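You operate a simulated robot arm through the tools that you are given. There is no shell and no other tool. Be economical: measure what you need, move in short steps, check, and stop when the job is done.

You run a simulated robot arm. Do the job below in one go: nothing can be reset, and whatever is moved stays where it is left.

JOB
Lay sheet PART 5 on the stapler's saddle, PART 2 over it, and staple them at A and B.
Fine: shut the guard before you staple; move the slider to A and push the handle, then the same at B. Two staples. Leave the booklet on the saddle and the other sheets in the rack.

It is judged by the outcome, as a careful person would: the job done as asked, and still so three seconds after it is handed in. It fails if anything else is knocked over, pushed out of place, dropped, spilled or broken. Flat cloth is picked up by pressing the open fingertips on it (5 to 10 N) and closing them slowly along it; thin cloth reads only 2 to 8 mm in the jaws.

ROBOT AND FRAMES
A 6-joint arm with a two-finger parallel gripper, fixed in place. Base frame: the origin is at the foot of the arm, x ahead of it, y to its left, z up. Readings come in mm, degrees, newtons and seconds.
With the tool pointing down near the work surface it reaches from about 320 to 700 mm from the base axis. Its first joint turns from -166.0 to 166.0 degrees. Payload 4.1 kg.
The tool frame sits at the grasp point between the pads (the TCP): z along the fingers, y along the line on which they close. The tips reach 23 mm beyond it. Largest opening 94 mm; finger width 38, thickness 10; the body of the gripper, 54 by 96 mm, starts 39 mm behind the TCP.
Orientation is told as [roll, pitch, yaw] about the base's x, y, z axes, in that order, counted from this pose: with the fingers straight down and closing along the base's y, the tool's x points along the base's -x, its y along +y and its z along -z.

CONTROLS
- The arm moves only by the tool step_arm. Its argument "moves" is a list of rows, each a list of 3 entries, a list of its own where there are three numbers: the shift along the tool's x, y, z in m, then the turn, a rotation vector about the tool's x, y, z in degrees, then the gripper command, from -1 (fully open) to 1 (shut), values between in proportion. In form: [[[tx, ty, tz], [rx, ry, rz], grip], ...]. A call has 1 to 20 rows; each row is the pose to reach, as a shift and turn from the pose commanded when the call began, along the tool's axes at that moment. Each row takes 0.2 s and may step no farther than 50 mm and 8.6 degrees from the row before; otherwise, or with a gripper value out of range, the whole call is refused. A pose out of reach is approached as far as the arm can. The call stops where the force on the tool passes 90 N (or 10 N more than at its start, if that is more) or the arm is blocked; 0.2 s more then pass. The fingers move at their own pace (about 45 mm/s each) and stop on an object; they squeeze with about 42 N. The grip force told is the motor's: it shows also when the fingers shut on nothing. Time passes only in rows, and 0.2 s behind the last, so rows that repeat a pose let the fingers close. It gives the time, the measured TCP pose, the force on the tool (base axes), the opening and the grip force at its end, in the units of the frame above (readings bear some noise).
- Cameras (640 x 400 px; columns grow to the right, rows downward): "scene" is fixed at [400.7, 499.4, 1672.9]; the picture's right is [-0.81, 0.59, 0.00], its down [0.51, 0.70, -0.50] and it looks along [-0.30, -0.41, -0.86] (base axes); focal length 214 px, centre (320, 200). "wrist" rides on the gripper at [86, 16, -75] in the tool frame; the picture's right is [-0.18, 0.98, 0.00], its down [-0.58, -0.11, -0.81] and it looks along [-0.79, -0.15, 0.59] (tool axes); focal length 243 px, centre (320, 200).
- get_image(camera): a new picture of that camera. No time passes.
- slide_trunk(by): slides the trunk up (or, below 0, down) by that many mm; the arm rides with it, the base frame stays. It gives what a move gives, with no picture.
- pixel_to_xyz(camera, pixels): for up to 12 pixels [column, row] of the newest picture of that camera ("zoom" is the newest enlarged one), the place [x, y, z] in the base frame of the surface seen there, good to about 3 mm. No time passes.
- enlarge(camera, box): a new picture of the part [left, top, right, bottom] of that camera's present view, enlarged. No time passes.
- close_job(): hands the job in; it is judged then, once.

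Go step by step. Measure first, check grasps and placings, and put right what went wrong. The budget is 80 turns and 34 pictures, counting those below and the enlarged ones. Unless the task says otherwise, let go and move clear before handing in.

The tools are called as a command line: name --argument value ..., lists and objects as JSON in quotes. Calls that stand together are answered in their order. step_arm: Moves the arm, as the interface text tells. Its arguments: {"type":"object","properties":{"moves":{"type":"array","items":{"type":"array"}}},"required":["moves"]} The other tools are called the same way: slide_trunk (by) slides the trunk up or down; get_image (camera) takes a picture; pixel_to_xyz (camera, pixels) gives the place of the surface under pixels of a picture; enlarge (camera, box) takes an enlarged picture of a part of a camera's view; close_job () hands the job in.

At the start:

```text
time: 0.0
tcp_pos: [143.9, 260.5, 1382.3]
orientation: [0.0, 0.0, 0.0]
wrist_force: [-0.2, -0.4, 0.1]
opening: 94.0
finger_force: 0.0
trunk travel left (down, up): [-525.0, 65.0]
```

scene: 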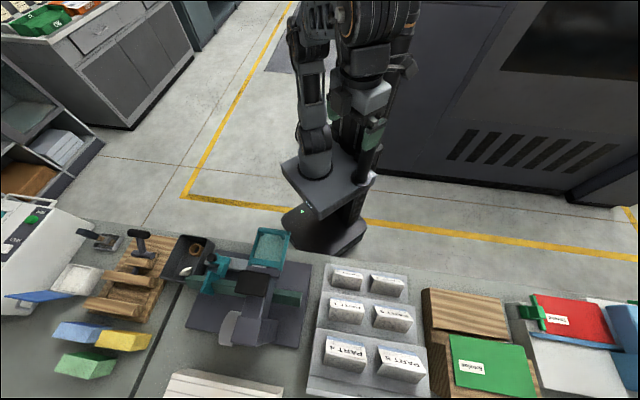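
wrist: 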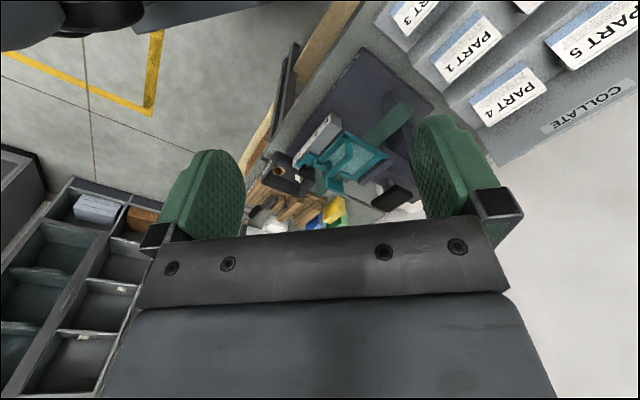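

The scene shows the stapler around (250,300) and the sheet rack around (370,330). I'll enlarge both to see the details.

enlarge --camera "scene" --box '[160, 215, 320, 400]'

enlarge --camera "scene" --box '[300, 250, 440, 400]'

```text
2.16 times, centred on (240, 308) of scene
```

zoom: 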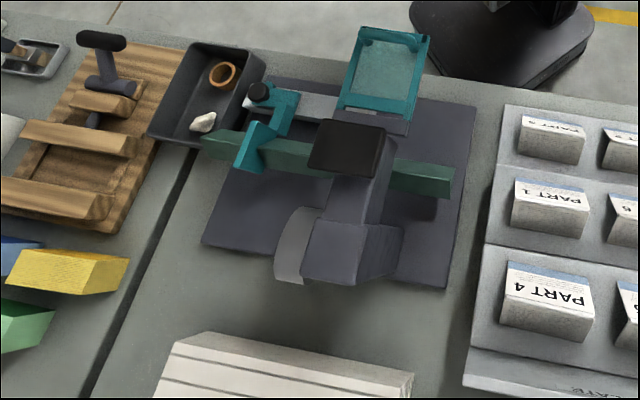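

```text
2.67 times, centred on (370, 325) of scene
```

zoom: 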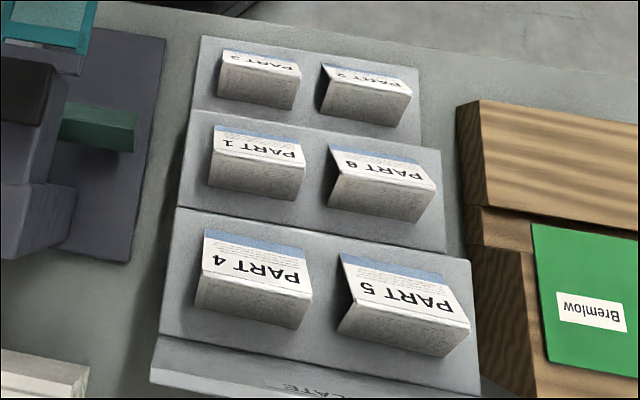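

The rack has six folded sheets; PART 5 is at zoom (410,300) and the top row needs reading. I'll measure points on the sheets from this zoom.

pixel_to_xyz --camera "zoom" --pixels '[[341, 255], [443, 277], [469, 325], [352, 292], [340, 335], [440, 357], [326, 66], [397, 80], [411, 95], [332, 83], [320, 112], [400, 126]]'

pixel_to_xyz --camera "zoom" --pixels '[[405, 300], [370, 95], [470, 350], [320, 240], [428, 170], [300, 130], [250, 240], [410, 140], [265, 75], [250, 300], [400, 370], [180, 200]]'

enlarge --camera "scene" --box '[325, 260, 415, 300]'

```text
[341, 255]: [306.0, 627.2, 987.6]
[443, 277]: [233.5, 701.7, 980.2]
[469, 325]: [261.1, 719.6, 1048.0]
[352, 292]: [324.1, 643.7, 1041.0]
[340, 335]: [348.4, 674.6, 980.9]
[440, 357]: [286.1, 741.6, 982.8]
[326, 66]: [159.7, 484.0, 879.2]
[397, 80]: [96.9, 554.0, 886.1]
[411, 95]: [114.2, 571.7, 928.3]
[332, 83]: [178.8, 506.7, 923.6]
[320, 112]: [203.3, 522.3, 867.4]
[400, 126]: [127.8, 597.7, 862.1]
```

```text
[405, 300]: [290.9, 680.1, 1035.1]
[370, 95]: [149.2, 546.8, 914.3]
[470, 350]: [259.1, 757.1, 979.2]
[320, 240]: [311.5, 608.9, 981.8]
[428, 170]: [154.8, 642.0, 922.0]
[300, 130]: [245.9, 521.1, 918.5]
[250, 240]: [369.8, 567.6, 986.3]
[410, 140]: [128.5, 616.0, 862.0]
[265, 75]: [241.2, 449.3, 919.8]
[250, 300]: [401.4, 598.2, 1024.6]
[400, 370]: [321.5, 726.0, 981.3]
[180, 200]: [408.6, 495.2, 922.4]
```

```text
7.11 times, centred on (370, 280) of scene
```

zoom: 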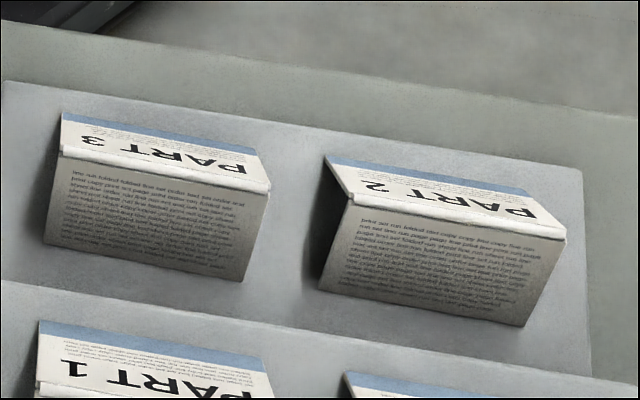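

Top right is PART 2 (ridge about (146,540,926)), PART 5 ridge about (292,682,1045). Now a close look at the stapler.

enlarge --camera "scene" --box '[200, 220, 320, 295]'

pixel_to_xyz --camera "scene" --pixels '[[253, 265], [254, 283], [266, 228], [289, 232], [283, 265], [300, 300], [205, 280], [223, 255], [222, 290], [230, 330], [255, 330], [190, 325]]'

```text
5.33 times, centred on (260, 258) of scene
```

zoom: 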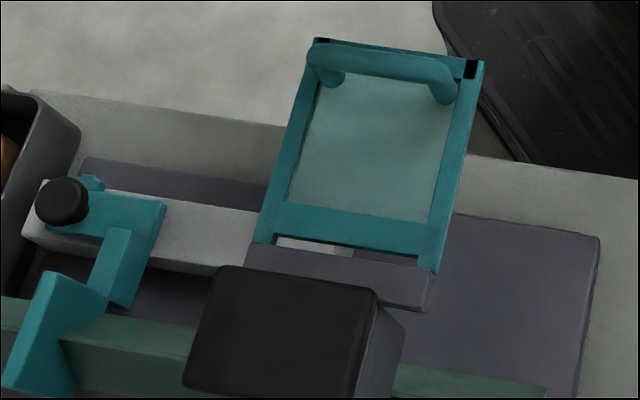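

```text
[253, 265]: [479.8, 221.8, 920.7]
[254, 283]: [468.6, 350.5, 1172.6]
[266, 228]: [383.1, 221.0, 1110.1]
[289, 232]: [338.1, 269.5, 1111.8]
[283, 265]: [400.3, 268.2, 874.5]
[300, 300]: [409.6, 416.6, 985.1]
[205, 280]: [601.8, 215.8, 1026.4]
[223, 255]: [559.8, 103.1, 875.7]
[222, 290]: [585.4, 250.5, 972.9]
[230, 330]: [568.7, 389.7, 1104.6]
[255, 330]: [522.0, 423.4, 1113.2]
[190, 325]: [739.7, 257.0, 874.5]
```

The stapler needs a closer look from the robot's side. I'll move the wrist camera there, yawed 45°, staying well short of the guard at (360,245,1110).

step_arm --moves '[[[-0.018, -0.021, 0.029], [0, 0, -7.5], -1], [[-0.036, -0.042, 0.057], [0, 0, -15], -1], [[-0.054, -0.063, 0.086], [0, 0, -22.5], -1], [[-0.072, -0.083, 0.115], [0, 0, -30], -1], [[-0.09, -0.104, 0.143], [0, 0, -37.5], -1], [[-0.108, -0.125, 0.172], [0, 0, -45], -1], [[-0.108, -0.125, 0.172], [0, 0, -45], -1]]'

get_image --camera "wrist"

```text
time: 1.6
tcp_pos: [250.8, 135.9, 1209.8]
orientation: [-0.1, 0.0, 45.2]
wrist_force: [0.6, 0.2, -0.8]
opening: 94.0
finger_force: 0.0
trunk travel left (down, up): [-525.0, 65.0]
```

```text
27 pictures are left
```

wrist: 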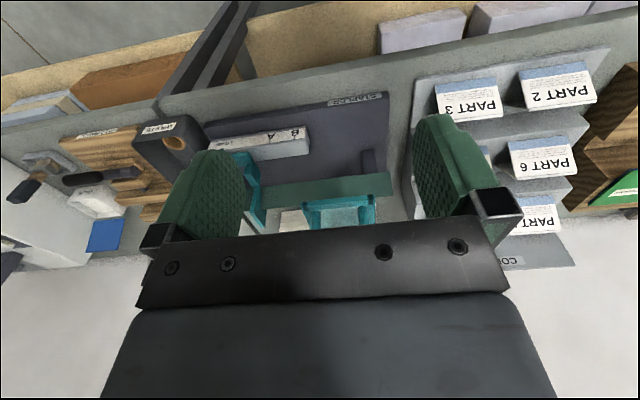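

The image is upside-down (top = near me); a rail with "A","B" marks shows at (290,140), with the slider at (250,180). I'll enlarge this.

enlarge --camera "wrist" --box '[200, 80, 430, 225]'

pixel_to_xyz --camera "wrist" --pixels '[[273, 137], [295, 132], [245, 142], [250, 160], [300, 190], [380, 185], [340, 225], [340, 203], [310, 215], [370, 213], [380, 95], [385, 160]]'

```text
2.76 times, centred on (315, 152) of wrist
```

zoom: 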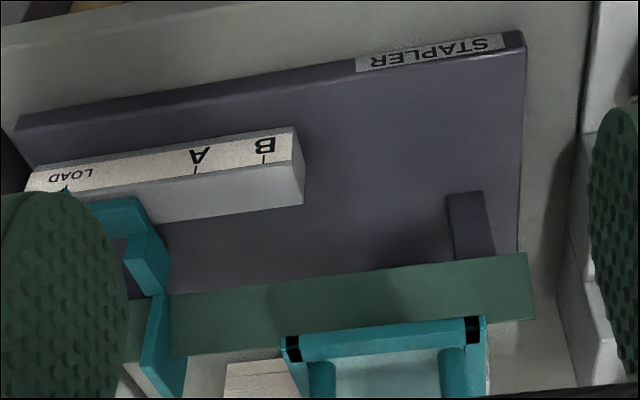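

```text
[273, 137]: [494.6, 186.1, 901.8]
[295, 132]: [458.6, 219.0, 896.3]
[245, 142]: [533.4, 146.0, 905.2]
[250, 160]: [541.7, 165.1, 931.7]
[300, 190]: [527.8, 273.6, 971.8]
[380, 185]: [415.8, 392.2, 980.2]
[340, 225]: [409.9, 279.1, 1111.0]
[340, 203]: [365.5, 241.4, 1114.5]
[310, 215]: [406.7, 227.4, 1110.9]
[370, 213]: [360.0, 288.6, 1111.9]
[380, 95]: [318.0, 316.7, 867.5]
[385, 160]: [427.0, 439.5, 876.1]
```

The rail has LOAD, A, B; the slider stands at LOAD and would push the sheets along the saddle. I'll measure the guard, knob, handle and saddle from the scene.

enlarge --camera "scene" --box '[190, 222, 310, 356]'

```text
2.99 times, centred on (250, 289) of scene
```

zoom: 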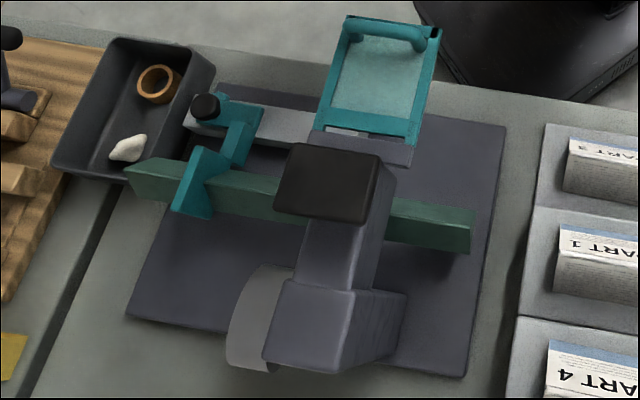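

pixel_to_xyz --camera "zoom" --pixels '[[345, 25], [434, 35], [320, 118], [410, 135], [385, 40], [370, 85], [395, 145], [290, 170], [375, 180], [335, 160], [204, 106], [240, 108]]'

pixel_to_xyz --camera "zoom" --pixels '[[235, 145], [205, 165], [190, 205], [140, 160], [245, 190], [430, 205], [470, 215], [260, 180], [350, 230], [320, 320], [375, 330], [245, 330]]'

```text
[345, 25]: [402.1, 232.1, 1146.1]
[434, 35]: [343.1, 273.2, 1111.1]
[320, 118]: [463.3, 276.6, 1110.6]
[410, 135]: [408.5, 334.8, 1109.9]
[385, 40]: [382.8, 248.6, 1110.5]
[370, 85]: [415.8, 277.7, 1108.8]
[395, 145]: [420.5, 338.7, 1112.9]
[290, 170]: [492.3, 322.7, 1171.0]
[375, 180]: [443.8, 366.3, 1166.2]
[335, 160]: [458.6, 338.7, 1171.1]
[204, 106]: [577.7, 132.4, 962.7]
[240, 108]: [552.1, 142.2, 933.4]
```

```text
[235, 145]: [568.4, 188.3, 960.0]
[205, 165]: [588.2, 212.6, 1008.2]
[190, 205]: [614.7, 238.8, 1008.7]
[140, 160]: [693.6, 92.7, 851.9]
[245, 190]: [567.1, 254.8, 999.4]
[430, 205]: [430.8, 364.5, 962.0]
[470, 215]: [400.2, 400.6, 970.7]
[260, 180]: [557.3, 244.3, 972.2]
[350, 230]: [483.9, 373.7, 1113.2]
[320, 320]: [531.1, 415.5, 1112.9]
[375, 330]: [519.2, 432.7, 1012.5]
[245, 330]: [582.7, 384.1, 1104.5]
```

Working axes: saddle direction u=(-0.707,0.707), v=(0.707,0.707); slider at LOAD, guard lies open flat at z≈1110, handle pad at z≈1171, and saddle ridge z≈1000 at v≈581. I'll swing over above PART 5 with yaw 135 so the fingers close across its ridge and the camera is on the free side.

step_arm --moves '[[[0, 0.04, -0.01], [0, 0, -7.5], -1], [[0, 0.08, -0.02], [0, 0, -15], -1], [[0, 0.12, -0.03], [0, 0, -22.5], -1], [[0, 0.16, -0.04], [0, 0, -30], -1], [[0, 0.2, -0.05], [0, 0, -37.5], -1], [[0, 0.24, -0.06], [0, 0, -45], -1], [[-0.04, 0.255, -0.06], [0, 0, -52.5], -1], [[-0.08, 0.27, -0.06], [0, 0, -60], -1], [[-0.12, 0.285, -0.06], [0, 0, -67.5], -1], [[-0.16, 0.3, -0.06], [0, 0, -75], -1], [[-0.2, 0.315, -0.06], [0, 0, -82.5], -1], [[-0.24, 0.33, -0.06], [0, 0, -90], -1], [[-0.284, 0.33, -0.04], [0, 0, -90], -1], [[-0.328, 0.33, -0.02], [0, 0, -90], -1], [[-0.372, 0.33, 0.0], [0, 0, -90], -1], [[-0.416, 0.33, 0.02], [0, 0, -90], -1], [[-0.416, 0.33, 0.02], [0, 0, -90], -1], [[-0.416, 0.33, 0.02], [0, 0, -90], -1]]'

get_image --camera "wrist"

```text
time: 5.4
tcp_pos: [267.7, 567.5, 1164.9]
orientation: [0.0, -0.1, 135.0]
wrist_force: [0.2, -1.2, -0.4]
opening: 93.9
finger_force: 0.2
out of reach, approached as far as the arm can: row 12, 13, 14, 15, 16, 17, 18
trunk travel left (down, up): [-525.0, 65.0]
```

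```text
24 pictures are left
```

wrist: 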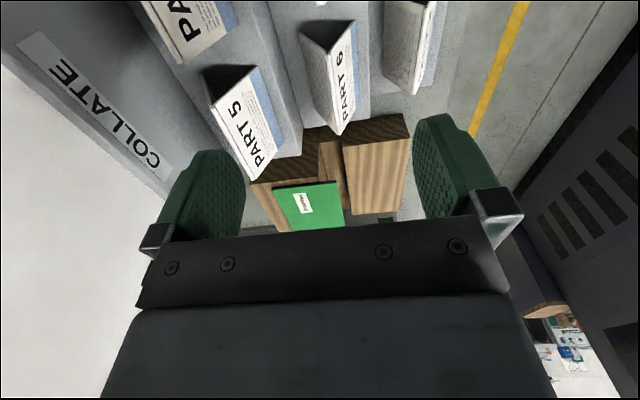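

The reach ran out at radius 627 at this height; lower should reach farther. I'll go down to z 1090 (tips above the ridges at 1048) and outward toward PART 5.

step_arm --moves '[[[0, 0, 0.035], [0, 0, 0], -1], [[0, 0, 0.075], [0, 0, 0], -1], [[-0.013, -0.033, 0.075], [0, 0, 0], -1], [[-0.026, -0.066, 0.075], [0, 0, 0], -1], [[-0.038, -0.0985, 0.075], [0, 0, 0], -1], [[-0.038, -0.0985, 0.075], [0, 0, 0], -1]]'

```text
time: 6.8
tcp_pos: [277.1, 593.0, 1082.7]
orientation: [0.0, 0.1, 134.9]
wrist_force: [0.1, -0.7, 0.4]
opening: 94.1
finger_force: 0.2
out of reach, approached as far as the arm can: row 3, 4, 5, 6
trunk travel left (down, up): [-525.0, 65.0]
```

Radius tops out near 678 with the tool vertical, and PART 5 sits at about 731. So I'll raise the trunk and tilt the tool about 22° outward to gain reach.

slide_trunk --by 65

step_arm --moves '[[[0, 0, 0], [7.5, 0, 0], -1], [[0, 0, 0], [15, 0, 0], -1], [[0, 0, 0], [22, 0, 0], -1], [[-0.013, -0.032, 0.016], [22, 0, 0], -1], [[-0.027, -0.065, 0.033], [22, 0, 0], -1], [[-0.027, -0.065, 0.033], [22, 0, 0], -1]]'

get_image --camera "wrist"

```text
time: 7.8
tcp_pos: [278.6, 593.0, 1147.4]
orientation: [0.0, 0.0, 135.0]
wrist_force: [0.3, 0.3, -0.7]
opening: 94.3
finger_force: 0.1
trunk travel left (down, up): [-590.0, 0.0]
```

```text
time: 9.2
tcp_pos: [305.4, 657.7, 1116.1]
orientation: [-21.9, 0.0, 134.9]
wrist_force: [-0.3, -0.1, 0.0]
opening: 94.3
finger_force: 0.0
trunk travel left (down, up): [-590.0, 0.0]
```

```text
23 pictures are left
```

wrist: 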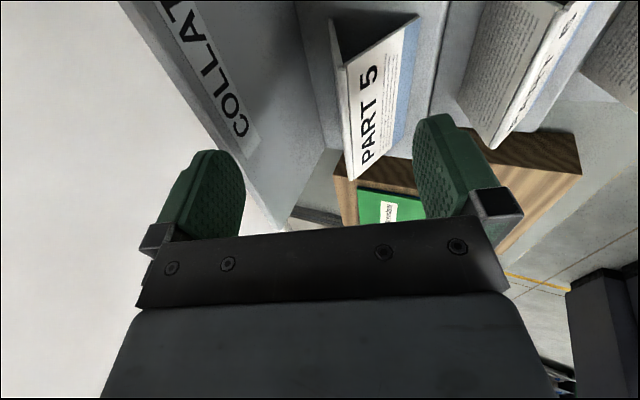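

Reached with tilt: PART 5's ridge shows from (345,68) to (352,178). I'll measure it here.

pixel_to_xyz --camera "wrist" --pixels '[[346, 72], [347, 100], [349, 130], [351, 160], [352, 176], [416, 18], [388, 140], [333, 30], [360, 110], [380, 95], [440, 60], [300, 120]]'

enlarge --camera "wrist" --box '[300, 0, 440, 190]'

```text
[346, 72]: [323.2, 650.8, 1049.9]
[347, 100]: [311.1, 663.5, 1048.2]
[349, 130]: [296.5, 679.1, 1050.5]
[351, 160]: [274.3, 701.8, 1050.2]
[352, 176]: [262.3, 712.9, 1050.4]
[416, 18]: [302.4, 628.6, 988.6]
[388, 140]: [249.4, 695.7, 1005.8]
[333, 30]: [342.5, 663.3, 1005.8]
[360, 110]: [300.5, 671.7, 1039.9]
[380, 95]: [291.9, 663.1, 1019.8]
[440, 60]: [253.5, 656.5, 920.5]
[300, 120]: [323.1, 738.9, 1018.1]
```

```text
2.11 times, centred on (370, 95) of wrist
```

zoom: 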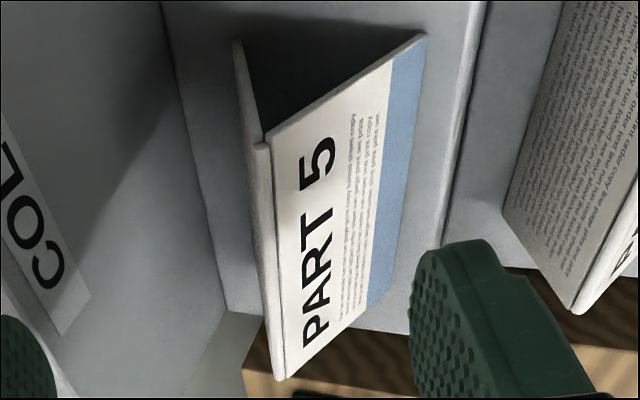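

The ridge is aligned with u at v≈689, z≈1050, u 232 to 318. I'll test a smaller tilt (12°) above it for a squarer grasp.

step_arm --moves '[[[-0.0065, 0.002, 0.016], [-5, 0, 0], -1], [[-0.013, 0.0042, 0.0317], [-10, 0, 0], -1], [[-0.013, 0.0042, 0.0317], [-10, 0, 0], -1]]'

```text
time: 10.0
tcp_pos: [289.1, 639.9, 1080.0]
orientation: [-11.9, 0.0, 135.1]
wrist_force: [0.0, -0.2, 0.2]
opening: 94.2
finger_force: 0.1
out of reach, approached as far as the arm can: row 1, 2, 3
trunk travel left (down, up): [-590.0, 0.0]
```

At 12° the reach stops at radius 702, so 22° is needed. I'll go back to 22° and lower to the ridge with the tips about 15 mm past it.

step_arm --moves '[[[-0.002, -0.008, 0.002], [5, 0, 0], -1], [[-0.007, -0.0245, 0.0052], [10, 0, 0], -1], [[-0.007, -0.022, 0.017], [10, 0, 0], -1], [[-0.007, -0.0195, 0.0287], [10, 0, 0], -1], [[-0.007, -0.0195, 0.0287], [10, 0, 0], -1]]'

get_image --camera "wrist"

```text
time: 11.2
tcp_pos: [302.7, 664.1, 1055.4]
orientation: [-22.1, 0.0, 135.1]
wrist_force: [-0.6, 0.3, 0.3]
opening: 94.1
finger_force: 0.0
trunk travel left (down, up): [-590.0, 0.0]
```

```text
21 pictures are left
```

wrist: 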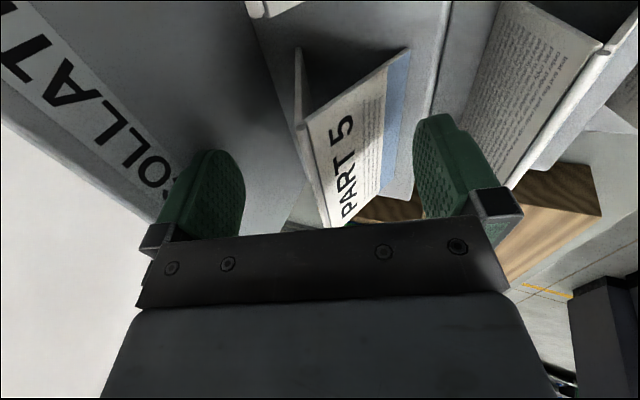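

The ridge is between the fingers with reach to spare. I'll close slowly.

step_arm --moves '[[[0, 0, 0], [0, 0, 0], -0.4], [[0, 0, 0], [0, 0, 0], 0.0], [[0, 0, 0], [0, 0, 0], 0.3], [[0, 0, 0], [0, 0, 0], 0.5], [[0, 0, 0], [0, 0, 0], 0.6], [[0, 0, 0], [0, 0, 0], 0.7], [[0, 0, 0], [0, 0, 0], 0.8], [[0, 0, 0], [0, 0, 0], 0.9], [[0, 0, 0], [0, 0, 0], 1], [[0, 0, 0], [0, 0, 0], 1]]'

get_image --camera "wrist"

```text
time: 13.4
tcp_pos: [302.5, 663.6, 1057.3]
orientation: [-22.1, -0.1, 135.0]
wrist_force: [0.8, 0.2, 9.3]
opening: 16.6
finger_force: 42.5
trunk travel left (down, up): [-590.0, 0.0]
```

```text
20 pictures are left
```

wrist: 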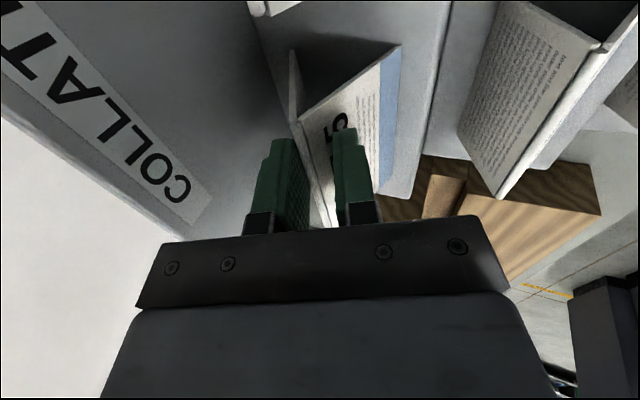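

Jaws hold at 16.6 mm with 42 N, seemingly a stiff sheet. I'll lift gently 30 mm and check.

step_arm --moves '[[[0, -0.0019, -0.0046], [0, 0, 0], 1], [[0, -0.0038, -0.0093], [0, 0, 0], 1], [[0, -0.0075, -0.0185], [0, 0, 0], 1], [[0, -0.0113, -0.0278], [0, 0, 0], 1], [[0, -0.0113, -0.0278], [0, 0, 0], 1]]'

get_image --camera "wrist"

```text
time: 14.6
tcp_pos: [302.3, 664.1, 1082.8]
orientation: [-21.9, 0.1, 135.1]
wrist_force: [-0.2, -0.5, -0.7]
opening: 0.0
finger_force: 41.9
trunk travel left (down, up): [-590.0, 0.0]
```

```text
19 pictures are left
```

wrist: 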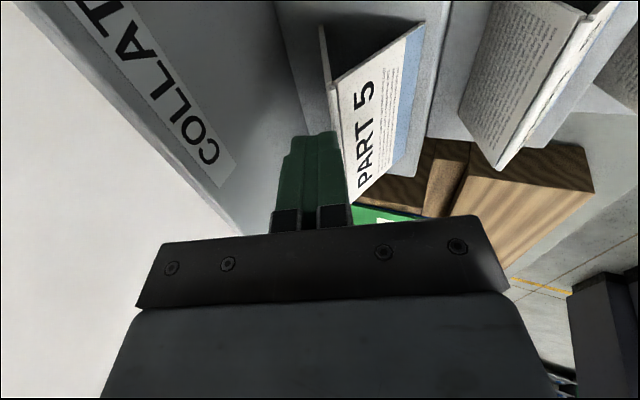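

The sheet slipped out and stayed standing in place: its faces wedge at about 54°, too steep for a tilted pinch. I'll check whether its length fits the 94 mm opening, which would allow an end-to-end grasp.

enlarge --camera "wrist" --box '[290, 0, 440, 210]'

```text
1.90 times, centred on (365, 105) of wrist
```

zoom: 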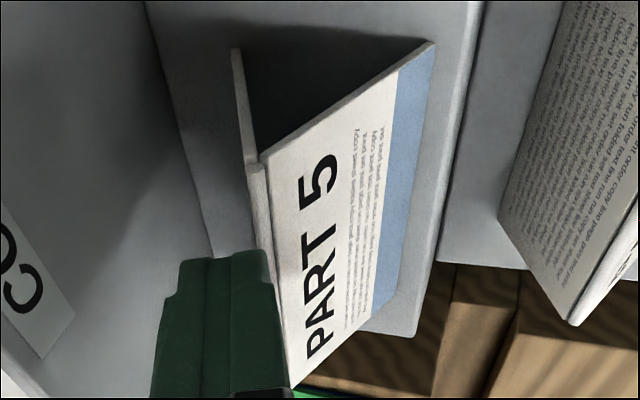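

pixel_to_xyz --camera "zoom" --pixels '[[257, 168], [264, 160], [288, 383], [290, 378], [433, 45], [393, 318], [235, 52], [238, 70], [275, 250], [430, 50], [350, 100], [270, 230]]'

```text
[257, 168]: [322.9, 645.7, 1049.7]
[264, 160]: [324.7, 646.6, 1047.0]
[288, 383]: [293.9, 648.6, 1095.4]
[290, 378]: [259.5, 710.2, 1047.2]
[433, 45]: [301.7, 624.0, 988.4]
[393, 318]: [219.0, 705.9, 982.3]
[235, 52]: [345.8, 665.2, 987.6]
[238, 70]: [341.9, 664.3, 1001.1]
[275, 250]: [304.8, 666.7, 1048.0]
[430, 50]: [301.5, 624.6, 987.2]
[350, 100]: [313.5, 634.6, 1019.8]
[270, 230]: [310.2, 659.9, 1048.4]
```

The sheet measures about 91 mm long against a 94 mm opening, so an end-to-end grasp should just fit and isn't affected by the tilt. I'll back off, remove the tilt and re-yaw to 45 so the fingers close along u.

step_arm --moves '[[[0, -0.008, -0.0185], [0, 0, 0], 1], [[0, 0.02, -0.045], [-7, 0, 0], -1], [[0, 0.04, -0.07], [-14, 0, 0], -1], [[0, 0.0517, -0.0856], [-22, 0, 0], -1], [[0, 0.0517, -0.0856], [-22, 0, 0], -1]]'

step_arm --moves '[[[0, 0, 0], [0, 0, 8], -1], [[0, 0, 0], [0, 0, 16], -1], [[0, 0, 0], [0, 0, 24], -1], [[0, 0, 0], [0, 0, 32], -1], [[0, 0, 0], [0, 0, 40], -1], [[0, 0, 0], [0, 0, 48], -1], [[0, 0, 0], [0, 0, 56], -1], [[0, 0, 0], [0, 0, 64], -1], [[0, 0, 0], [0, 0, 72], -1], [[0, 0, 0], [0, 0, 80], -1], [[0, 0, 0], [0, 0, 88], -1], [[0, 0, 0], [0, 0, 90], -1], [[0, 0, 0], [0, 0, 90], -1]]'

```text
time: 15.8
tcp_pos: [244.5, 604.6, 1144.5]
orientation: [0.0, 0.0, 135.0]
wrist_force: [-0.7, 0.0, -0.6]
opening: 86.6
finger_force: 0.2
out of reach, approached as far as the arm can: row 1
trunk travel left (down, up): [-590.0, 0.0]
```

```text
time: 18.6
tcp_pos: [245.3, 605.0, 1144.5]
orientation: [0.0, -0.1, 44.9]
wrist_force: [-0.3, 0.2, 0.4]
opening: 94.1
finger_force: 0.0
out of reach, approached as far as the arm can: row 6, 10, 12
trunk travel left (down, up): [-590.0, 0.0]
```

Now I'll tilt outward about the closing axis and hover above PART 5 centred at u≈273.

step_arm --moves '[[[0, 0, 0], [0, -7.5, 0], -1], [[0, 0, 0], [0, -15, 0], -1], [[-0.026, 0.006, 0.015], [0, -22, 0], -1], [[-0.052, 0.012, 0.03], [0, -22, 0], -1], [[-0.079, 0.0187, 0.05], [0, -22, 0], -1], [[-0.079, 0.0187, 0.05], [0, -22, 0], -1]]'

get_image --camera "wrist"

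```text
time: 20.0
tcp_pos: [286.5, 666.8, 1094.4]
orientation: [0.1, -22.0, 45.0]
wrist_force: [-0.8, 0.2, 0.4]
opening: 94.1
finger_force: 0.1
out of reach, approached as far as the arm can: row 1, 2, 3, 4, 5, 6
trunk travel left (down, up): [-590.0, 0.0]
```

```text
17 pictures are left
```

wrist: 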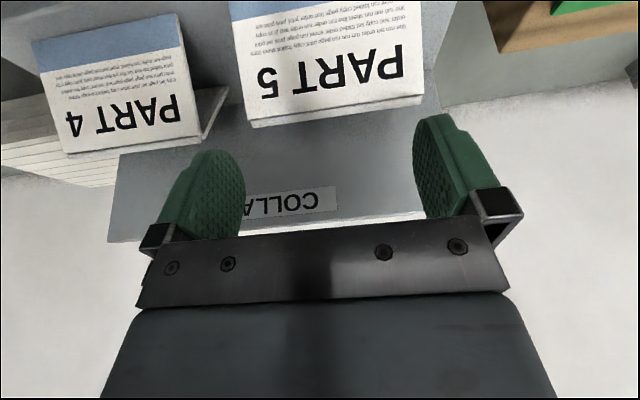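

Good full view of PART 5: ridge from (250,123) to (424,97). I'll measure both ends.

enlarge --camera "wrist" --box '[220, 0, 450, 140]'

pixel_to_xyz --camera "zoom" --pixels '[[88, 340], [84, 335], [95, 342], [564, 255], [568, 258], [560, 262], [565, 248], [80, 325], [40, 50], [60, 200], [540, 100], [320, 305]]'

```text
2.78 times, centred on (335, 70) of wrist
```

zoom: 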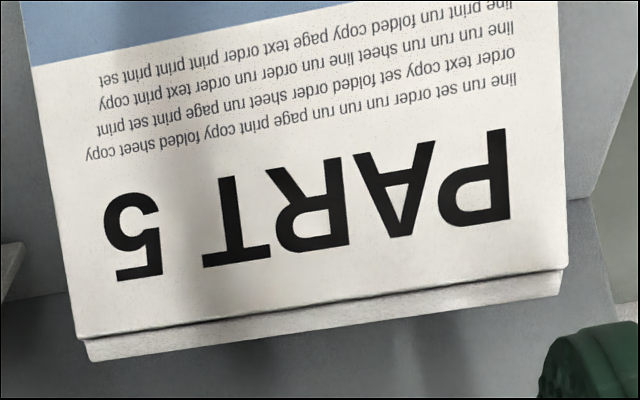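

```text
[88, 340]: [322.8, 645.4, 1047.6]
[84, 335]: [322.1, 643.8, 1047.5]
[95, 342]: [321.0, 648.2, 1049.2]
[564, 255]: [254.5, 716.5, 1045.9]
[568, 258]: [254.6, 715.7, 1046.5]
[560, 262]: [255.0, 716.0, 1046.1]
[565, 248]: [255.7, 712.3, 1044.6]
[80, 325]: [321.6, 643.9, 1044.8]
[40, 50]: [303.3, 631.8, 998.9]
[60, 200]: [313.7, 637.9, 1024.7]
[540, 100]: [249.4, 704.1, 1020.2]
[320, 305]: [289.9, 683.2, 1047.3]
```

The sheet is in fact about 98 mm long, too long for the end grasp. Plan: with fingers across the ridge again, ease PART 5 about 20 mm toward me so its near leg hooks over the tier edge (v≈645). It then leans toward the tilted tool, lines up with the jaws and comes within reach. First I'll back off and re-yaw to 135.

step_arm --moves '[[[0.016, 0, -0.023], [0, 7, 0], -1], [[0.032, 0, -0.046], [0, 14, 0], -1], [[0.048, 0, -0.068], [0, 22, 0], -1], [[0.048, 0, -0.068], [0, 22, 0], -1]]'

step_arm --moves '[[[0, 0, 0], [0, 0, -8], -1], [[0, 0, 0], [0, 0, -16], -1], [[0, 0, 0], [0, 0, -24], -1], [[0, 0, 0], [0, 0, -32], -1], [[0, 0, 0], [0, 0, -40], -1], [[0, 0, 0], [0, 0, -48], -1], [[0, 0, 0], [0, 0, -56], -1], [[0, 0, 0], [0, 0, -64], -1], [[0, 0, 0], [0, 0, -72], -1], [[0, 0, 0], [0, 0, -80], -1], [[0, 0, 0], [0, 0, -88], -1], [[0, 0, 0], [0, 0, -90], -1], [[0, 0, 0], [0, 0, -90], -1]]'

```text
time: 21.0
tcp_pos: [235.1, 609.8, 1136.3]
orientation: [0.0, 0.1, 45.0]
wrist_force: [0.3, 0.6, 0.1]
opening: 93.9
finger_force: 0.1
out of reach, approached as far as the arm can: row 2, 3, 4
trunk travel left (down, up): [-590.0, 0.0]
```

```text
time: 23.8
tcp_pos: [235.2, 609.4, 1137.1]
orientation: [0.0, 0.0, 135.1]
wrist_force: [0.4, -0.2, -0.8]
opening: 94.0
finger_force: 0.0
trunk travel left (down, up): [-590.0, 0.0]
```

Next I'll tilt, narrow the jaws to 60 mm at a hover over the ridge, and then descend to straddle it.

step_arm --moves '[[[0, 0, 0], [7.5, 0, 0], -0.28], [[0, 0, 0], [15, 0, 0], -0.28], [[0.002, -0.02, 0.01], [22, 0, 0], -0.28], [[0.004, -0.05, 0.02], [22, 0, 0], -0.28], [[0.008, -0.081, 0.04], [22, 0, 0], -0.28], [[0.008, -0.081, 0.062], [22, 0, 0], -0.28], [[0.008, -0.081, 0.062], [22, 0, 0], -0.28]]'

```text
time: 25.4
tcp_pos: [298.2, 664.3, 1074.6]
orientation: [-22.0, -0.1, 134.9]
wrist_force: [0.2, -0.3, 0.0]
opening: 60.2
finger_force: 0.2
out of reach, approached as far as the arm can: row 1, 2, 3, 4
trunk travel left (down, up): [-590.0, 0.0]
```

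Positioned well. I'll descend and then pull toward me slowly by 24 mm.

step_arm --moves '[[[0, 0.006, 0.0125], [0, 0, 0], -0.28], [[0, 0.012, 0.025], [0, 0, 0], -0.28], [[0, 0.0178, 0.037], [0, 0, 0], -0.28], [[0, 0.0178, 0.037], [0, 0, 0], -0.28], [[0, 0.025, 0.034], [0, 0, 0], -0.28], [[0, 0.029, 0.0325], [0, 0, 0], -0.28], [[0, 0.032, 0.0313], [0, 0, 0], -0.28], [[0, 0.036, 0.0297], [0, 0, 0], -0.28], [[0, 0.04, 0.0281], [0, 0, 0], -0.28], [[0, 0.04, 0.0281], [0, 0, 0], -0.28]]'

get_image --camera "wrist"

```text
time: 27.6
tcp_pos: [278.2, 641.6, 1032.5]
orientation: [-22.0, 0.0, 135.0]
wrist_force: [0.1, -0.8, -0.1]
opening: 60.5
finger_force: 0.8
out of reach, approached as far as the arm can: row 1, 2, 3, 4, 5
trunk travel left (down, up): [-590.0, 0.0]
```

```text
15 pictures are left
```

wrist: 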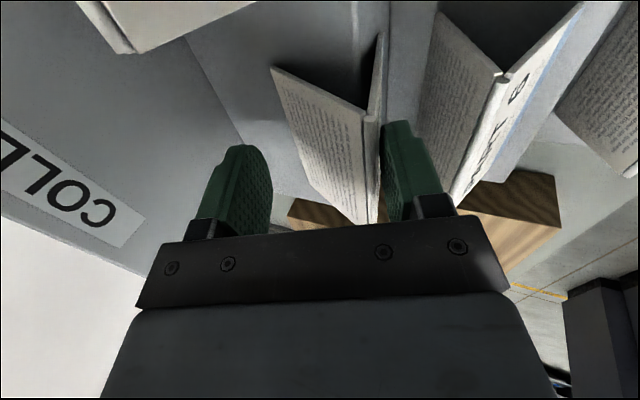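

PART 5 is now leaning toward me, between the fingers: ridge (365,110)-(372,220). I'll measure its new pose.

pixel_to_xyz --camera "wrist" --pixels '[[370, 120], [372, 150], [374, 200], [275, 70], [320, 120], [320, 180], [378, 40], [377, 90], [400, 160], [260, 180], [480, 130], [503, 75]]'

```text
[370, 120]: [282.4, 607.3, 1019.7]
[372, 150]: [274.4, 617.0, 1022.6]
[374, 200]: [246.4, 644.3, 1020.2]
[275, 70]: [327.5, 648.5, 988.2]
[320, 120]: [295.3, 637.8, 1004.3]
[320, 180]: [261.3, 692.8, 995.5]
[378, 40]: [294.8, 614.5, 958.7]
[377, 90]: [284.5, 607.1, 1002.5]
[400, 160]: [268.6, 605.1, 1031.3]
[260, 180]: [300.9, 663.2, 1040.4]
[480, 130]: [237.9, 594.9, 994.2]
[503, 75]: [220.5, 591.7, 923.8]
```

PART 5's ridge is now at v≈629, z≈1020, leaning about 37° with its near leg hooked over the tier edge, which is well within reach. I'll match the tilt at 35°, centre on the ridge and close.

step_arm --moves '[[[-0.002, 0.007, -0.001], [3.5, 0, 0], -0.2], [[-0.004, 0.0132, -0.002], [7, 0, 0], -0.1], [[-0.006, 0.02, -0.003], [10, 0, 0], 0.0], [[-0.008, 0.0264, -0.0042], [13, 0, 0], 0.0], [[-0.008, 0.0264, -0.0042], [13, 0, 0], 0.0]]'

get_image --camera "wrist"

```text
time: 28.8
tcp_pos: [253.9, 628.9, 1027.9]
orientation: [-35.0, 0.0, 134.9]
wrist_force: [0.7, 0.0, 0.1]
opening: 47.0
finger_force: 0.2
trunk travel left (down, up): [-590.0, 0.0]
```

```text
14 pictures are left
```

wrist: 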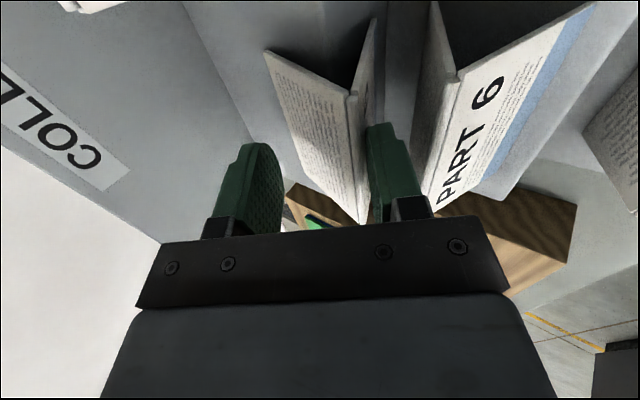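

Straddled nicely with the sheet aligned to the jaws. I'll check the ridge offset before closing.

pixel_to_xyz --camera "wrist" --pixels '[[351, 105], [354, 140], [357, 170], [360, 205], [268, 55], [320, 140], [376, 25], [368, 90], [372, 160], [455, 85], [440, 160]]'

```text
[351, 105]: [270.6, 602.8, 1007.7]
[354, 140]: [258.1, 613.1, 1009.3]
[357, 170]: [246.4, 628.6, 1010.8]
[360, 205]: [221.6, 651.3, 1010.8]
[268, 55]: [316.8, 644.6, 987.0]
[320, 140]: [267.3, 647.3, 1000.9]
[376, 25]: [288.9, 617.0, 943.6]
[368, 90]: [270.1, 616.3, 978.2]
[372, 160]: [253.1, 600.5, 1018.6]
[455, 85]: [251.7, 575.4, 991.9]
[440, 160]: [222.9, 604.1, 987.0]
```

The sheet leans on the near finger (ridge v≈617, z≈1009). Closing will lift it back to the jaw centre, so I'll go 5 mm deeper and close gradually.

step_arm --moves '[[[0, 0, 0.005], [0, 0, 0], 0.0], [[0, 0, 0.005], [0, 0, 0], 0.15], [[0, 0, 0.005], [0, 0, 0], 0.3], [[0, 0, 0.005], [0, 0, 0], 0.4], [[0, 0, 0.005], [0, 0, 0], 0.5], [[0, 0, 0.005], [0, 0, 0], 0.6], [[0, 0, 0.005], [0, 0, 0], 0.7], [[0, 0, 0.005], [0, 0, 0], 0.85], [[0, 0, 0.005], [0, 0, 0], 1.0], [[0, 0, 0.005], [0, 0, 0], 1.0]]'

get_image --camera "wrist"

```text
time: 31.0
tcp_pos: [255.9, 631.0, 1025.0]
orientation: [-35.1, 0.0, 135.1]
wrist_force: [-2.0, -2.4, 5.0]
opening: 18.8
finger_force: 42.1
trunk travel left (down, up): [-590.0, 0.0]
```

```text
13 pictures are left
```

wrist: 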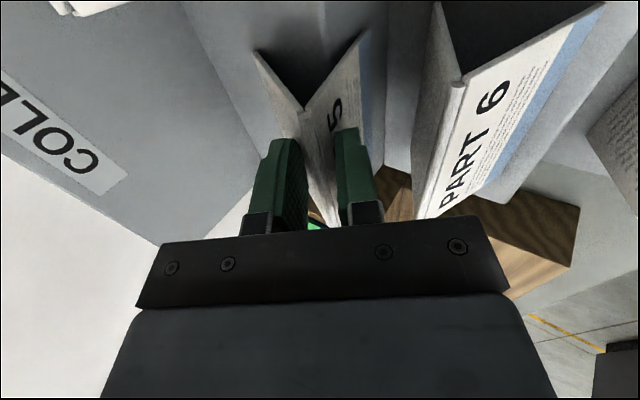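

The sheet sits symmetrically in the jaws (18.8 mm). I'll lift straight up slowly.

step_arm --moves '[[[0, -0.0017, -0.0025], [0, 0, 0], 1], [[0, -0.0034, -0.0049], [0, 0, 0], 1], [[0, -0.0057, -0.0082], [0, 0, 0], 1], [[0, -0.0086, -0.0123], [0, 0, 0], 1], [[0, -0.0115, -0.0164], [0, 0, 0], 1], [[0, -0.0172, -0.0246], [0, 0, 0], 1], [[0, -0.0172, -0.0246], [0, 0, 0], 1]]'

```text
time: 32.6
tcp_pos: [256.3, 630.6, 1053.6]
orientation: [-35.1, -0.1, 134.9]
wrist_force: [-0.1, -0.5, -0.7]
opening: 3.1
finger_force: 41.9
trunk travel left (down, up): [-590.0, 0.0]
```

Opening is now 3.1 mm: either it slipped or the jaws hold only the fold. I'll look.

get_image --camera "wrist"

```text
12 pictures are left
```

wrist: 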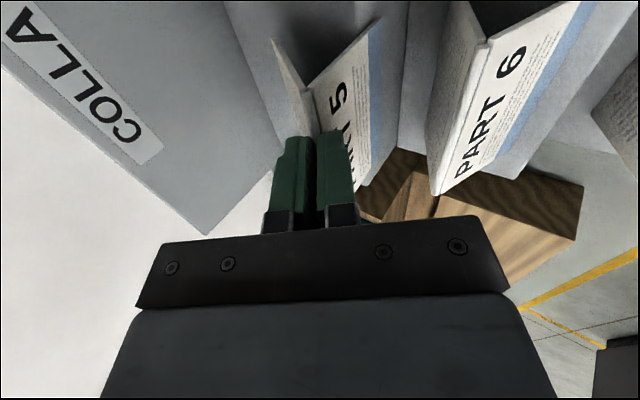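

The ridge seems to run into the jaws at (312,100). I'll measure whether the sheet has risen.

pixel_to_xyz --camera "wrist" --pixels '[[313, 90], [314, 110], [345, 80], [378, 20], [274, 42], [350, 150], [365, 180], [395, 120], [290, 70]]'

step_arm --moves '[[[0, 0, 0], [0, 0, 0], 1], [[0, 0, 0], [0, 0, 0], 1]]'

```text
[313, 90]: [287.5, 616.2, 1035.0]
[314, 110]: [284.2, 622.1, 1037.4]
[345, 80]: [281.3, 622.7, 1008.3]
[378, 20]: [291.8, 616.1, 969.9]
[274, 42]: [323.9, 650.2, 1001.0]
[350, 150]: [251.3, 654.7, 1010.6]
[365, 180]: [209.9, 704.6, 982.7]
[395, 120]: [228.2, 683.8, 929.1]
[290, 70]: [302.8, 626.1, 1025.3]
```

```text
time: 33.2
tcp_pos: [257.2, 632.4, 1053.7]
orientation: [-34.9, -0.1, 135.0]
wrist_force: [-0.3, 0.2, -1.2]
opening: 3.1
finger_force: 42.1
trunk travel left (down, up): [-590.0, 0.0]
```

The sheet has risen (far foot z 1001, ridge 1036), and the jaws hold its fold firmly at 3.1 mm. I'll lift more, retreat toward me and slowly remove 29° of tilt so the sheet hangs upright.

step_arm --moves '[[[0, -0.0057, -0.0082], [0, 0, 0], 1], [[0, -0.0142, -0.0205], [0, 0, 0], 1], [[0, -0.0258, -0.0369], [0, 0, 0], 1], [[0, -0.0373, -0.0532], [0, 0, 0], 1], [[0, -0.0459, -0.0655], [0, 0, 0], 1], [[0, -0.0378, -0.0712], [-2, 0, 0], 1], [[0, -0.0254, -0.0799], [-5, 0, 0], 1], [[0, -0.0091, -0.0914], [-9, 0, 0], 1], [[0, 0.0073, -0.1028], [-13, 0, 0], 1], [[0, 0.0237, -0.1143], [-17, 0, 0], 1], [[0, 0.0401, -0.1258], [-21, 0, 0], 1], [[0, 0.0565, -0.1373], [-25, 0, 0], 1], [[0, 0.0729, -0.1488], [-28, 0, 0], 1], [[0, 0.0851, -0.1573], [-29, 0, 0], 1], [[0, 0.0851, -0.1573], [-29, 0, 0], 1]]'

get_image --camera "wrist"

```text
time: 36.4
tcp_pos: [142.9, 517.3, 1132.1]
orientation: [-5.9, -0.1, 135.0]
wrist_force: [0.1, -0.5, -0.3]
opening: 3.2
finger_force: 41.9
trunk travel left (down, up): [-590.0, 0.0]
```

```text
11 pictures are left
```

wrist: 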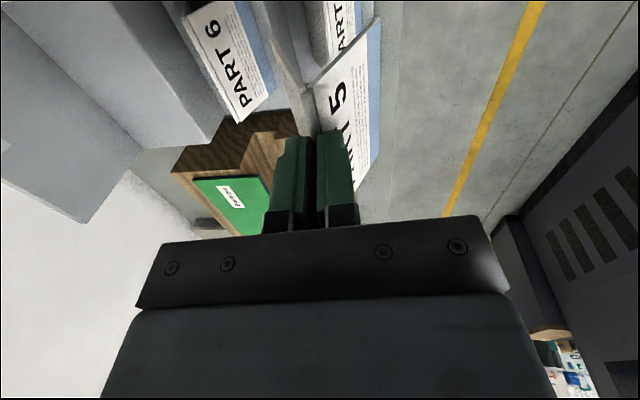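

PART 5 is held. I'll measure its pose in the hand (ridge end near (311,88), near foot (378,18), far foot (275,40)).

pixel_to_xyz --camera "wrist" --pixels '[[313, 90], [314, 110], [345, 80], [376, 22], [376, 30], [276, 45], [280, 55], [300, 80], [340, 60], [370, 150]]'

```text
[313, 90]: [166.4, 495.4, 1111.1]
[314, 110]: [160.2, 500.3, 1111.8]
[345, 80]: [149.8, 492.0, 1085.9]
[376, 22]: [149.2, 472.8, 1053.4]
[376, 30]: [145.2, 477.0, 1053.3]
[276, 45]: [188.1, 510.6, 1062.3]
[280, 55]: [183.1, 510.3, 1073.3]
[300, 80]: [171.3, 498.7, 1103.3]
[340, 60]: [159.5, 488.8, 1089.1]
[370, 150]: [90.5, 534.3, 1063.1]
```

The sheet hangs upright within about 2°: ridge is 20.5 mm below the TCP, feet ±28, sheet centre 12 mm toward +u. Now I'll profile the saddle across its ridge in the scene picture.

pixel_to_xyz --camera "scene" --pixels '[[225, 278], [225, 280], [225, 282], [225, 284], [225, 286], [225, 288], [225, 290], [225, 292], [225, 294], [230, 284], [230, 287], [230, 290]]'

pixel_to_xyz --camera "scene" --pixels '[[196, 275], [196, 278], [196, 281], [196, 284], [290, 288], [290, 291], [290, 294], [290, 297], [290, 300], [290, 303], [202, 285], [215, 285]]'

```text
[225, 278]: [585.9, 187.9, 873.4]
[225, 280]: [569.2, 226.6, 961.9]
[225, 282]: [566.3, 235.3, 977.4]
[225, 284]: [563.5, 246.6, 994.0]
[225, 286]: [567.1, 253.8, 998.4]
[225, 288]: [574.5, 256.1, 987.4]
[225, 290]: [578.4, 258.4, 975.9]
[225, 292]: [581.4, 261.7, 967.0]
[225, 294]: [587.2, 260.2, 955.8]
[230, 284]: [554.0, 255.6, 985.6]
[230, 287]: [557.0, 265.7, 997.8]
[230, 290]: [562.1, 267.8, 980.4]
```

```text
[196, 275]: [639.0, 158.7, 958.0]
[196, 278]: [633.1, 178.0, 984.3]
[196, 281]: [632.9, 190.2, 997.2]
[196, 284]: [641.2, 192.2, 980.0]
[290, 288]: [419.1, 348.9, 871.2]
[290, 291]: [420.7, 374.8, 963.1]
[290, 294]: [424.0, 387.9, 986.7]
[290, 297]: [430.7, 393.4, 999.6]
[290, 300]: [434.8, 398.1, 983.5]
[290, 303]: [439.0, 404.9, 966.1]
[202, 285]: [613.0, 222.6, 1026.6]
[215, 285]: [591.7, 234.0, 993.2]
```

Saddle ridge: v≈580.5, z≈1003. I'll carry the sheet around the robot side of the guard (v≈380, z≈1190) toward the LOAD end.

step_arm --moves '[[[0, 0.02, -0.0167], [0, 0, 0], 1], [[0.01, 0.04, -0.0334], [0, 0, 0], 1], [[0.03, 0.06, -0.0501], [0, 0, 0], 1], [[0.055, 0.0804, -0.0668], [0, 0, 0], 1], [[0.085, 0.0804, -0.0668], [0, 0, 0], 1], [[0.115, 0.0804, -0.0668], [0, 0, 0], 1], [[0.145, 0.0804, -0.0668], [0, 0, 0], 1], [[0.175, 0.0804, -0.0668], [0, 0, 0], 1], [[0.205, 0.0804, -0.0668], [0, 0, 0], 1], [[0.235, 0.0804, -0.0668], [0, 0, 0], 1], [[0.265, 0.0804, -0.0668], [0, 0, 0], 1], [[0.295, 0.0804, -0.0668], [0, 0, 0], 1], [[0.325, 0.0804, -0.0668], [0, 0, 0], 1], [[0.355, 0.0804, -0.0668], [0, 0, 0], 1], [[0.385, 0.0804, -0.0668], [0, 0, 0], 1], [[0.415, 0.0804, -0.0668], [0, 0, 0], 1], [[0.445, 0.0804, -0.0668], [0, 0, 0], 1], [[0.47, 0.0804, -0.0668], [0, 0, 0], 1], [[0.485, 0.0804, -0.0668], [0, 0, 0], 1], [[0.485, 0.0804, -0.0668], [0, 0, 0], 1]]'

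```text
time: 40.6
tcp_pos: [424.9, 113.2, 1191.3]
orientation: [-6.0, 0.0, 135.0]
wrist_force: [-0.6, -0.5, -0.9]
opening: 3.1
finger_force: 42.2
trunk travel left (down, up): [-590.0, 0.0]
```

Still held. Now out over the LOAD end of the saddle at z 1120.

step_arm --moves '[[[-0.001, -0.02, 0.008], [0, 0, 0], 1], [[-0.002, -0.045, 0.02], [0, 0, 0], 1], [[-0.003, -0.075, 0.034], [0, 0, 0], 1], [[-0.004, -0.105, 0.048], [0, 0, 0], 1], [[-0.005, -0.135, 0.062], [0, 0, 0], 1], [[-0.005, -0.16, 0.075], [0, 0, 0], 1], [[-0.005, -0.18, 0.086], [0, 0, 0], 1], [[-0.005, -0.1904, 0.0915], [0, 0, 0], 1], [[-0.005, -0.1904, 0.0915], [0, 0, 0], 1]]'

get_image --camera "wrist"

```text
time: 42.6
tcp_pos: [563.9, 255.3, 1121.6]
orientation: [-6.0, -0.1, 135.0]
wrist_force: [-1.3, -0.3, 0.4]
opening: 3.3
finger_force: 41.8
trunk travel left (down, up): [-590.0, 0.0]
```

```text
10 pictures are left
```

wrist: 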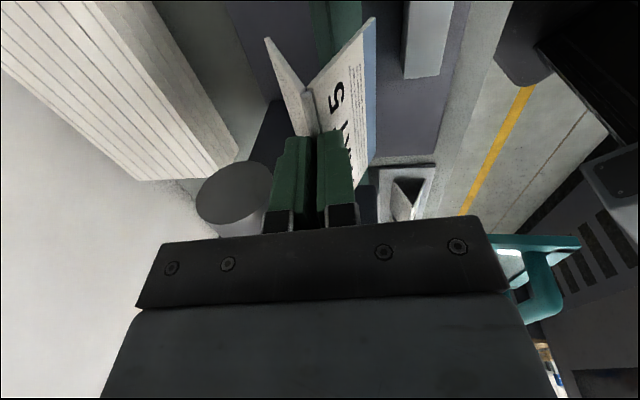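

Aligned over the saddle (u -218, v 579). I'll descend to 1045 and then slowly to near contact.

step_arm --moves '[[[0, 0.0026, 0.025], [0, 0, 0], 1], [[0, 0.0053, 0.05], [0, 0, 0], 1], [[0, 0.0076, 0.072], [0, 0, 0], 1], [[0, 0.0083, 0.079], [0, 0, 0], 1], [[0, 0.0088, 0.084], [0, 0, 0], 1], [[0, 0.0092, 0.088], [0, 0, 0], 1], [[0, 0.0095, 0.091], [0, 0, 0], 1], [[0, 0.0095, 0.091], [0, 0, 0], 1]]'

```text
time: 44.4
tcp_pos: [562.2, 256.7, 1028.7]
orientation: [-5.9, 0.1, 135.0]
wrist_force: [-2.9, -1.8, 2.2]
opening: 3.2
finger_force: 41.8
trunk travel left (down, up): [-590.0, 0.0]
```

Contact is starting (about 4 N). I'll go 2 mm further and look.

step_arm --moves '[[[0, 0.0001, 0.001], [0, 0, 0], 1], [[0, 0.0002, 0.002], [0, 0, 0], 1], [[0, 0.0002, 0.002], [0, 0, 0], 1]]'

get_image --camera "wrist"

```text
time: 45.2
tcp_pos: [562.7, 255.5, 1027.3]
orientation: [-6.0, 0.0, 134.9]
wrist_force: [-4.6, -4.5, 6.0]
opening: 3.3
finger_force: 41.8
trunk travel left (down, up): [-590.0, 0.0]
```

```text
9 pictures are left
```

wrist: 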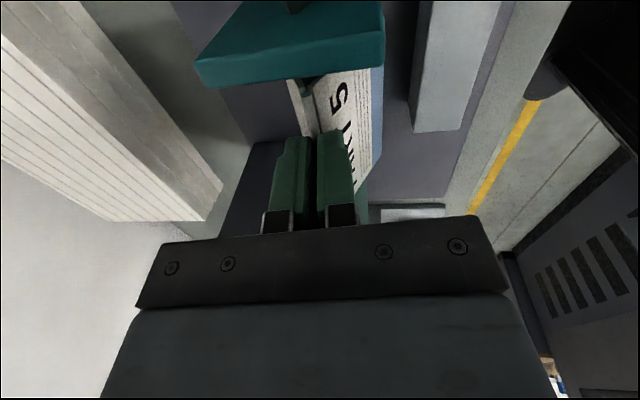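

The force is toward -v with some upward, so the near leg touches the saddle's near face. I'll shift 2 mm toward -v, press down slightly and then release.

step_arm --moves '[[[0, 0.001, 0], [0, 0, 0], 1], [[0, 0.002, 0], [0, 0, 0], 1], [[0, 0.002, 0.001], [0, 0, 0], 1], [[0, 0.002, 0.001], [0, 0, 0], 1]]'

```text
time: 46.2
tcp_pos: [561.6, 256.2, 1027.0]
orientation: [-6.1, 0.0, 135.1]
wrist_force: [-0.6, -1.2, 7.3]
opening: 2.9
finger_force: 41.9
trunk travel left (down, up): [-590.0, 0.0]
```

Now it is a pure vertical load of 7 N: seated. I'll open and rise straight up.

step_arm --moves '[[[0, 0, 0], [0, 0, 0], 0.8], [[0, 0, 0], [0, 0, 0], 0.6], [[0, 0, 0], [0, 0, 0], 0.4], [[0, 0, 0], [0, 0, 0], 0.2], [[0, 0, 0], [0, 0, 0], 0.2], [[0, -0.001, -0.01], [0, 0, 0], 0.2], [[0, -0.0026, -0.025], [0, 0, 0], 0.2], [[0, -0.0053, -0.05], [0, 0, 0], 0.2], [[0, -0.0084, -0.08], [0, 0, 0], 0.2], [[0, -0.0116, -0.11], [0, 0, 0], 0.2], [[0, -0.0116, -0.11], [0, 0, 0], 0.2]]'

get_image --camera "wrist"

```text
time: 48.6
tcp_pos: [560.2, 257.3, 1138.1]
orientation: [-6.0, 0.0, 135.0]
wrist_force: [-0.2, -0.5, 0.7]
opening: 37.4
finger_force: 0.0
trunk travel left (down, up): [-590.0, 0.0]
```

```text
8 pictures are left
```

wrist: 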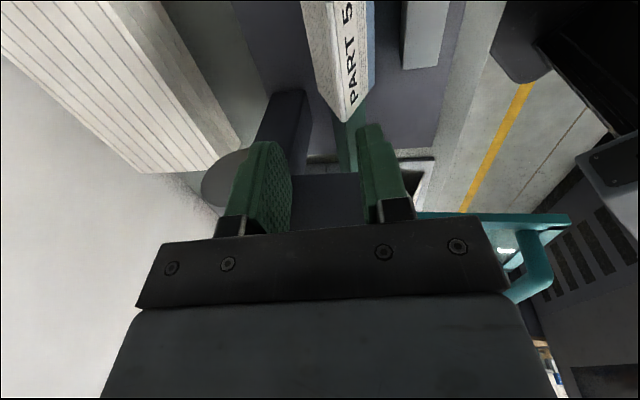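

PART 5 sits on the saddle. I'll measure its ridge and right end.

pixel_to_xyz --camera "wrist" --pixels '[[325, 60], [332, 85], [335, 100], [345, 118], [305, 5], [315, 30], [325, 5], [360, 95], [372, 5]]'

```text
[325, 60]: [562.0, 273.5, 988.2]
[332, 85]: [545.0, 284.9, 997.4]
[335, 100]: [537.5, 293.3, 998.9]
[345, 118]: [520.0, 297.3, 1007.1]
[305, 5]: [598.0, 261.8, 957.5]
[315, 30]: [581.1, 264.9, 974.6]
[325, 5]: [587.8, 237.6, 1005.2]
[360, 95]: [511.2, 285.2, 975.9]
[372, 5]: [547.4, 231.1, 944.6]
```

Placed well: ridge z≈1007, ends u≈-255 to -157, feet symmetric. Now back around to PART 2, removing the tilt.

step_arm --moves '[[[0, -0.0031, -0.0298], [0, 0, 0], 0.2], [[0, 0.0235, -0.0628], [0, 0, 0], 0.2], [[0, 0.0683, -0.0676], [0, 0, 0], 0.2], [[0, 0.113, -0.0723], [0, 0, 0], 0.2], [[0, 0.1528, -0.0765], [0, 0, 0], 0.2], [[0, 0.1906, -0.0805], [0, 0, 0], 0.0], [[-0.04, 0.1906, -0.0805], [-3, 0, 0], -0.2], [[-0.085, 0.1906, -0.0805], [-6, 0, 0], -0.3], [[-0.13, 0.1906, -0.0805], [-6, 0, 0], -0.3], [[-0.175, 0.1906, -0.0805], [-6, 0, 0], -0.3], [[-0.22, 0.1906, -0.0805], [-6, 0, 0], -0.3], [[-0.265, 0.1906, -0.0805], [-6, 0, 0], -0.3], [[-0.31, 0.1906, -0.0805], [-6, 0, 0], -0.3], [[-0.355, 0.1906, -0.0805], [-6, 0, 0], -0.3], [[-0.4, 0.1906, -0.0805], [-6, 0, 0], -0.3], [[-0.445, 0.1906, -0.0805], [-6, 0, 0], -0.3], [[-0.488, 0.1906, -0.0805], [-6, 0, 0], -0.3], [[-0.488, 0.1906, -0.0805], [-6, 0, 0], -0.3]]'

```text
time: 52.4
tcp_pos: [77.0, 461.0, 1195.8]
orientation: [0.0, 0.0, 135.1]
wrist_force: [0.1, 0.5, 0.1]
opening: 61.0
finger_force: 0.0
trunk travel left (down, up): [-590.0, 0.0]
```

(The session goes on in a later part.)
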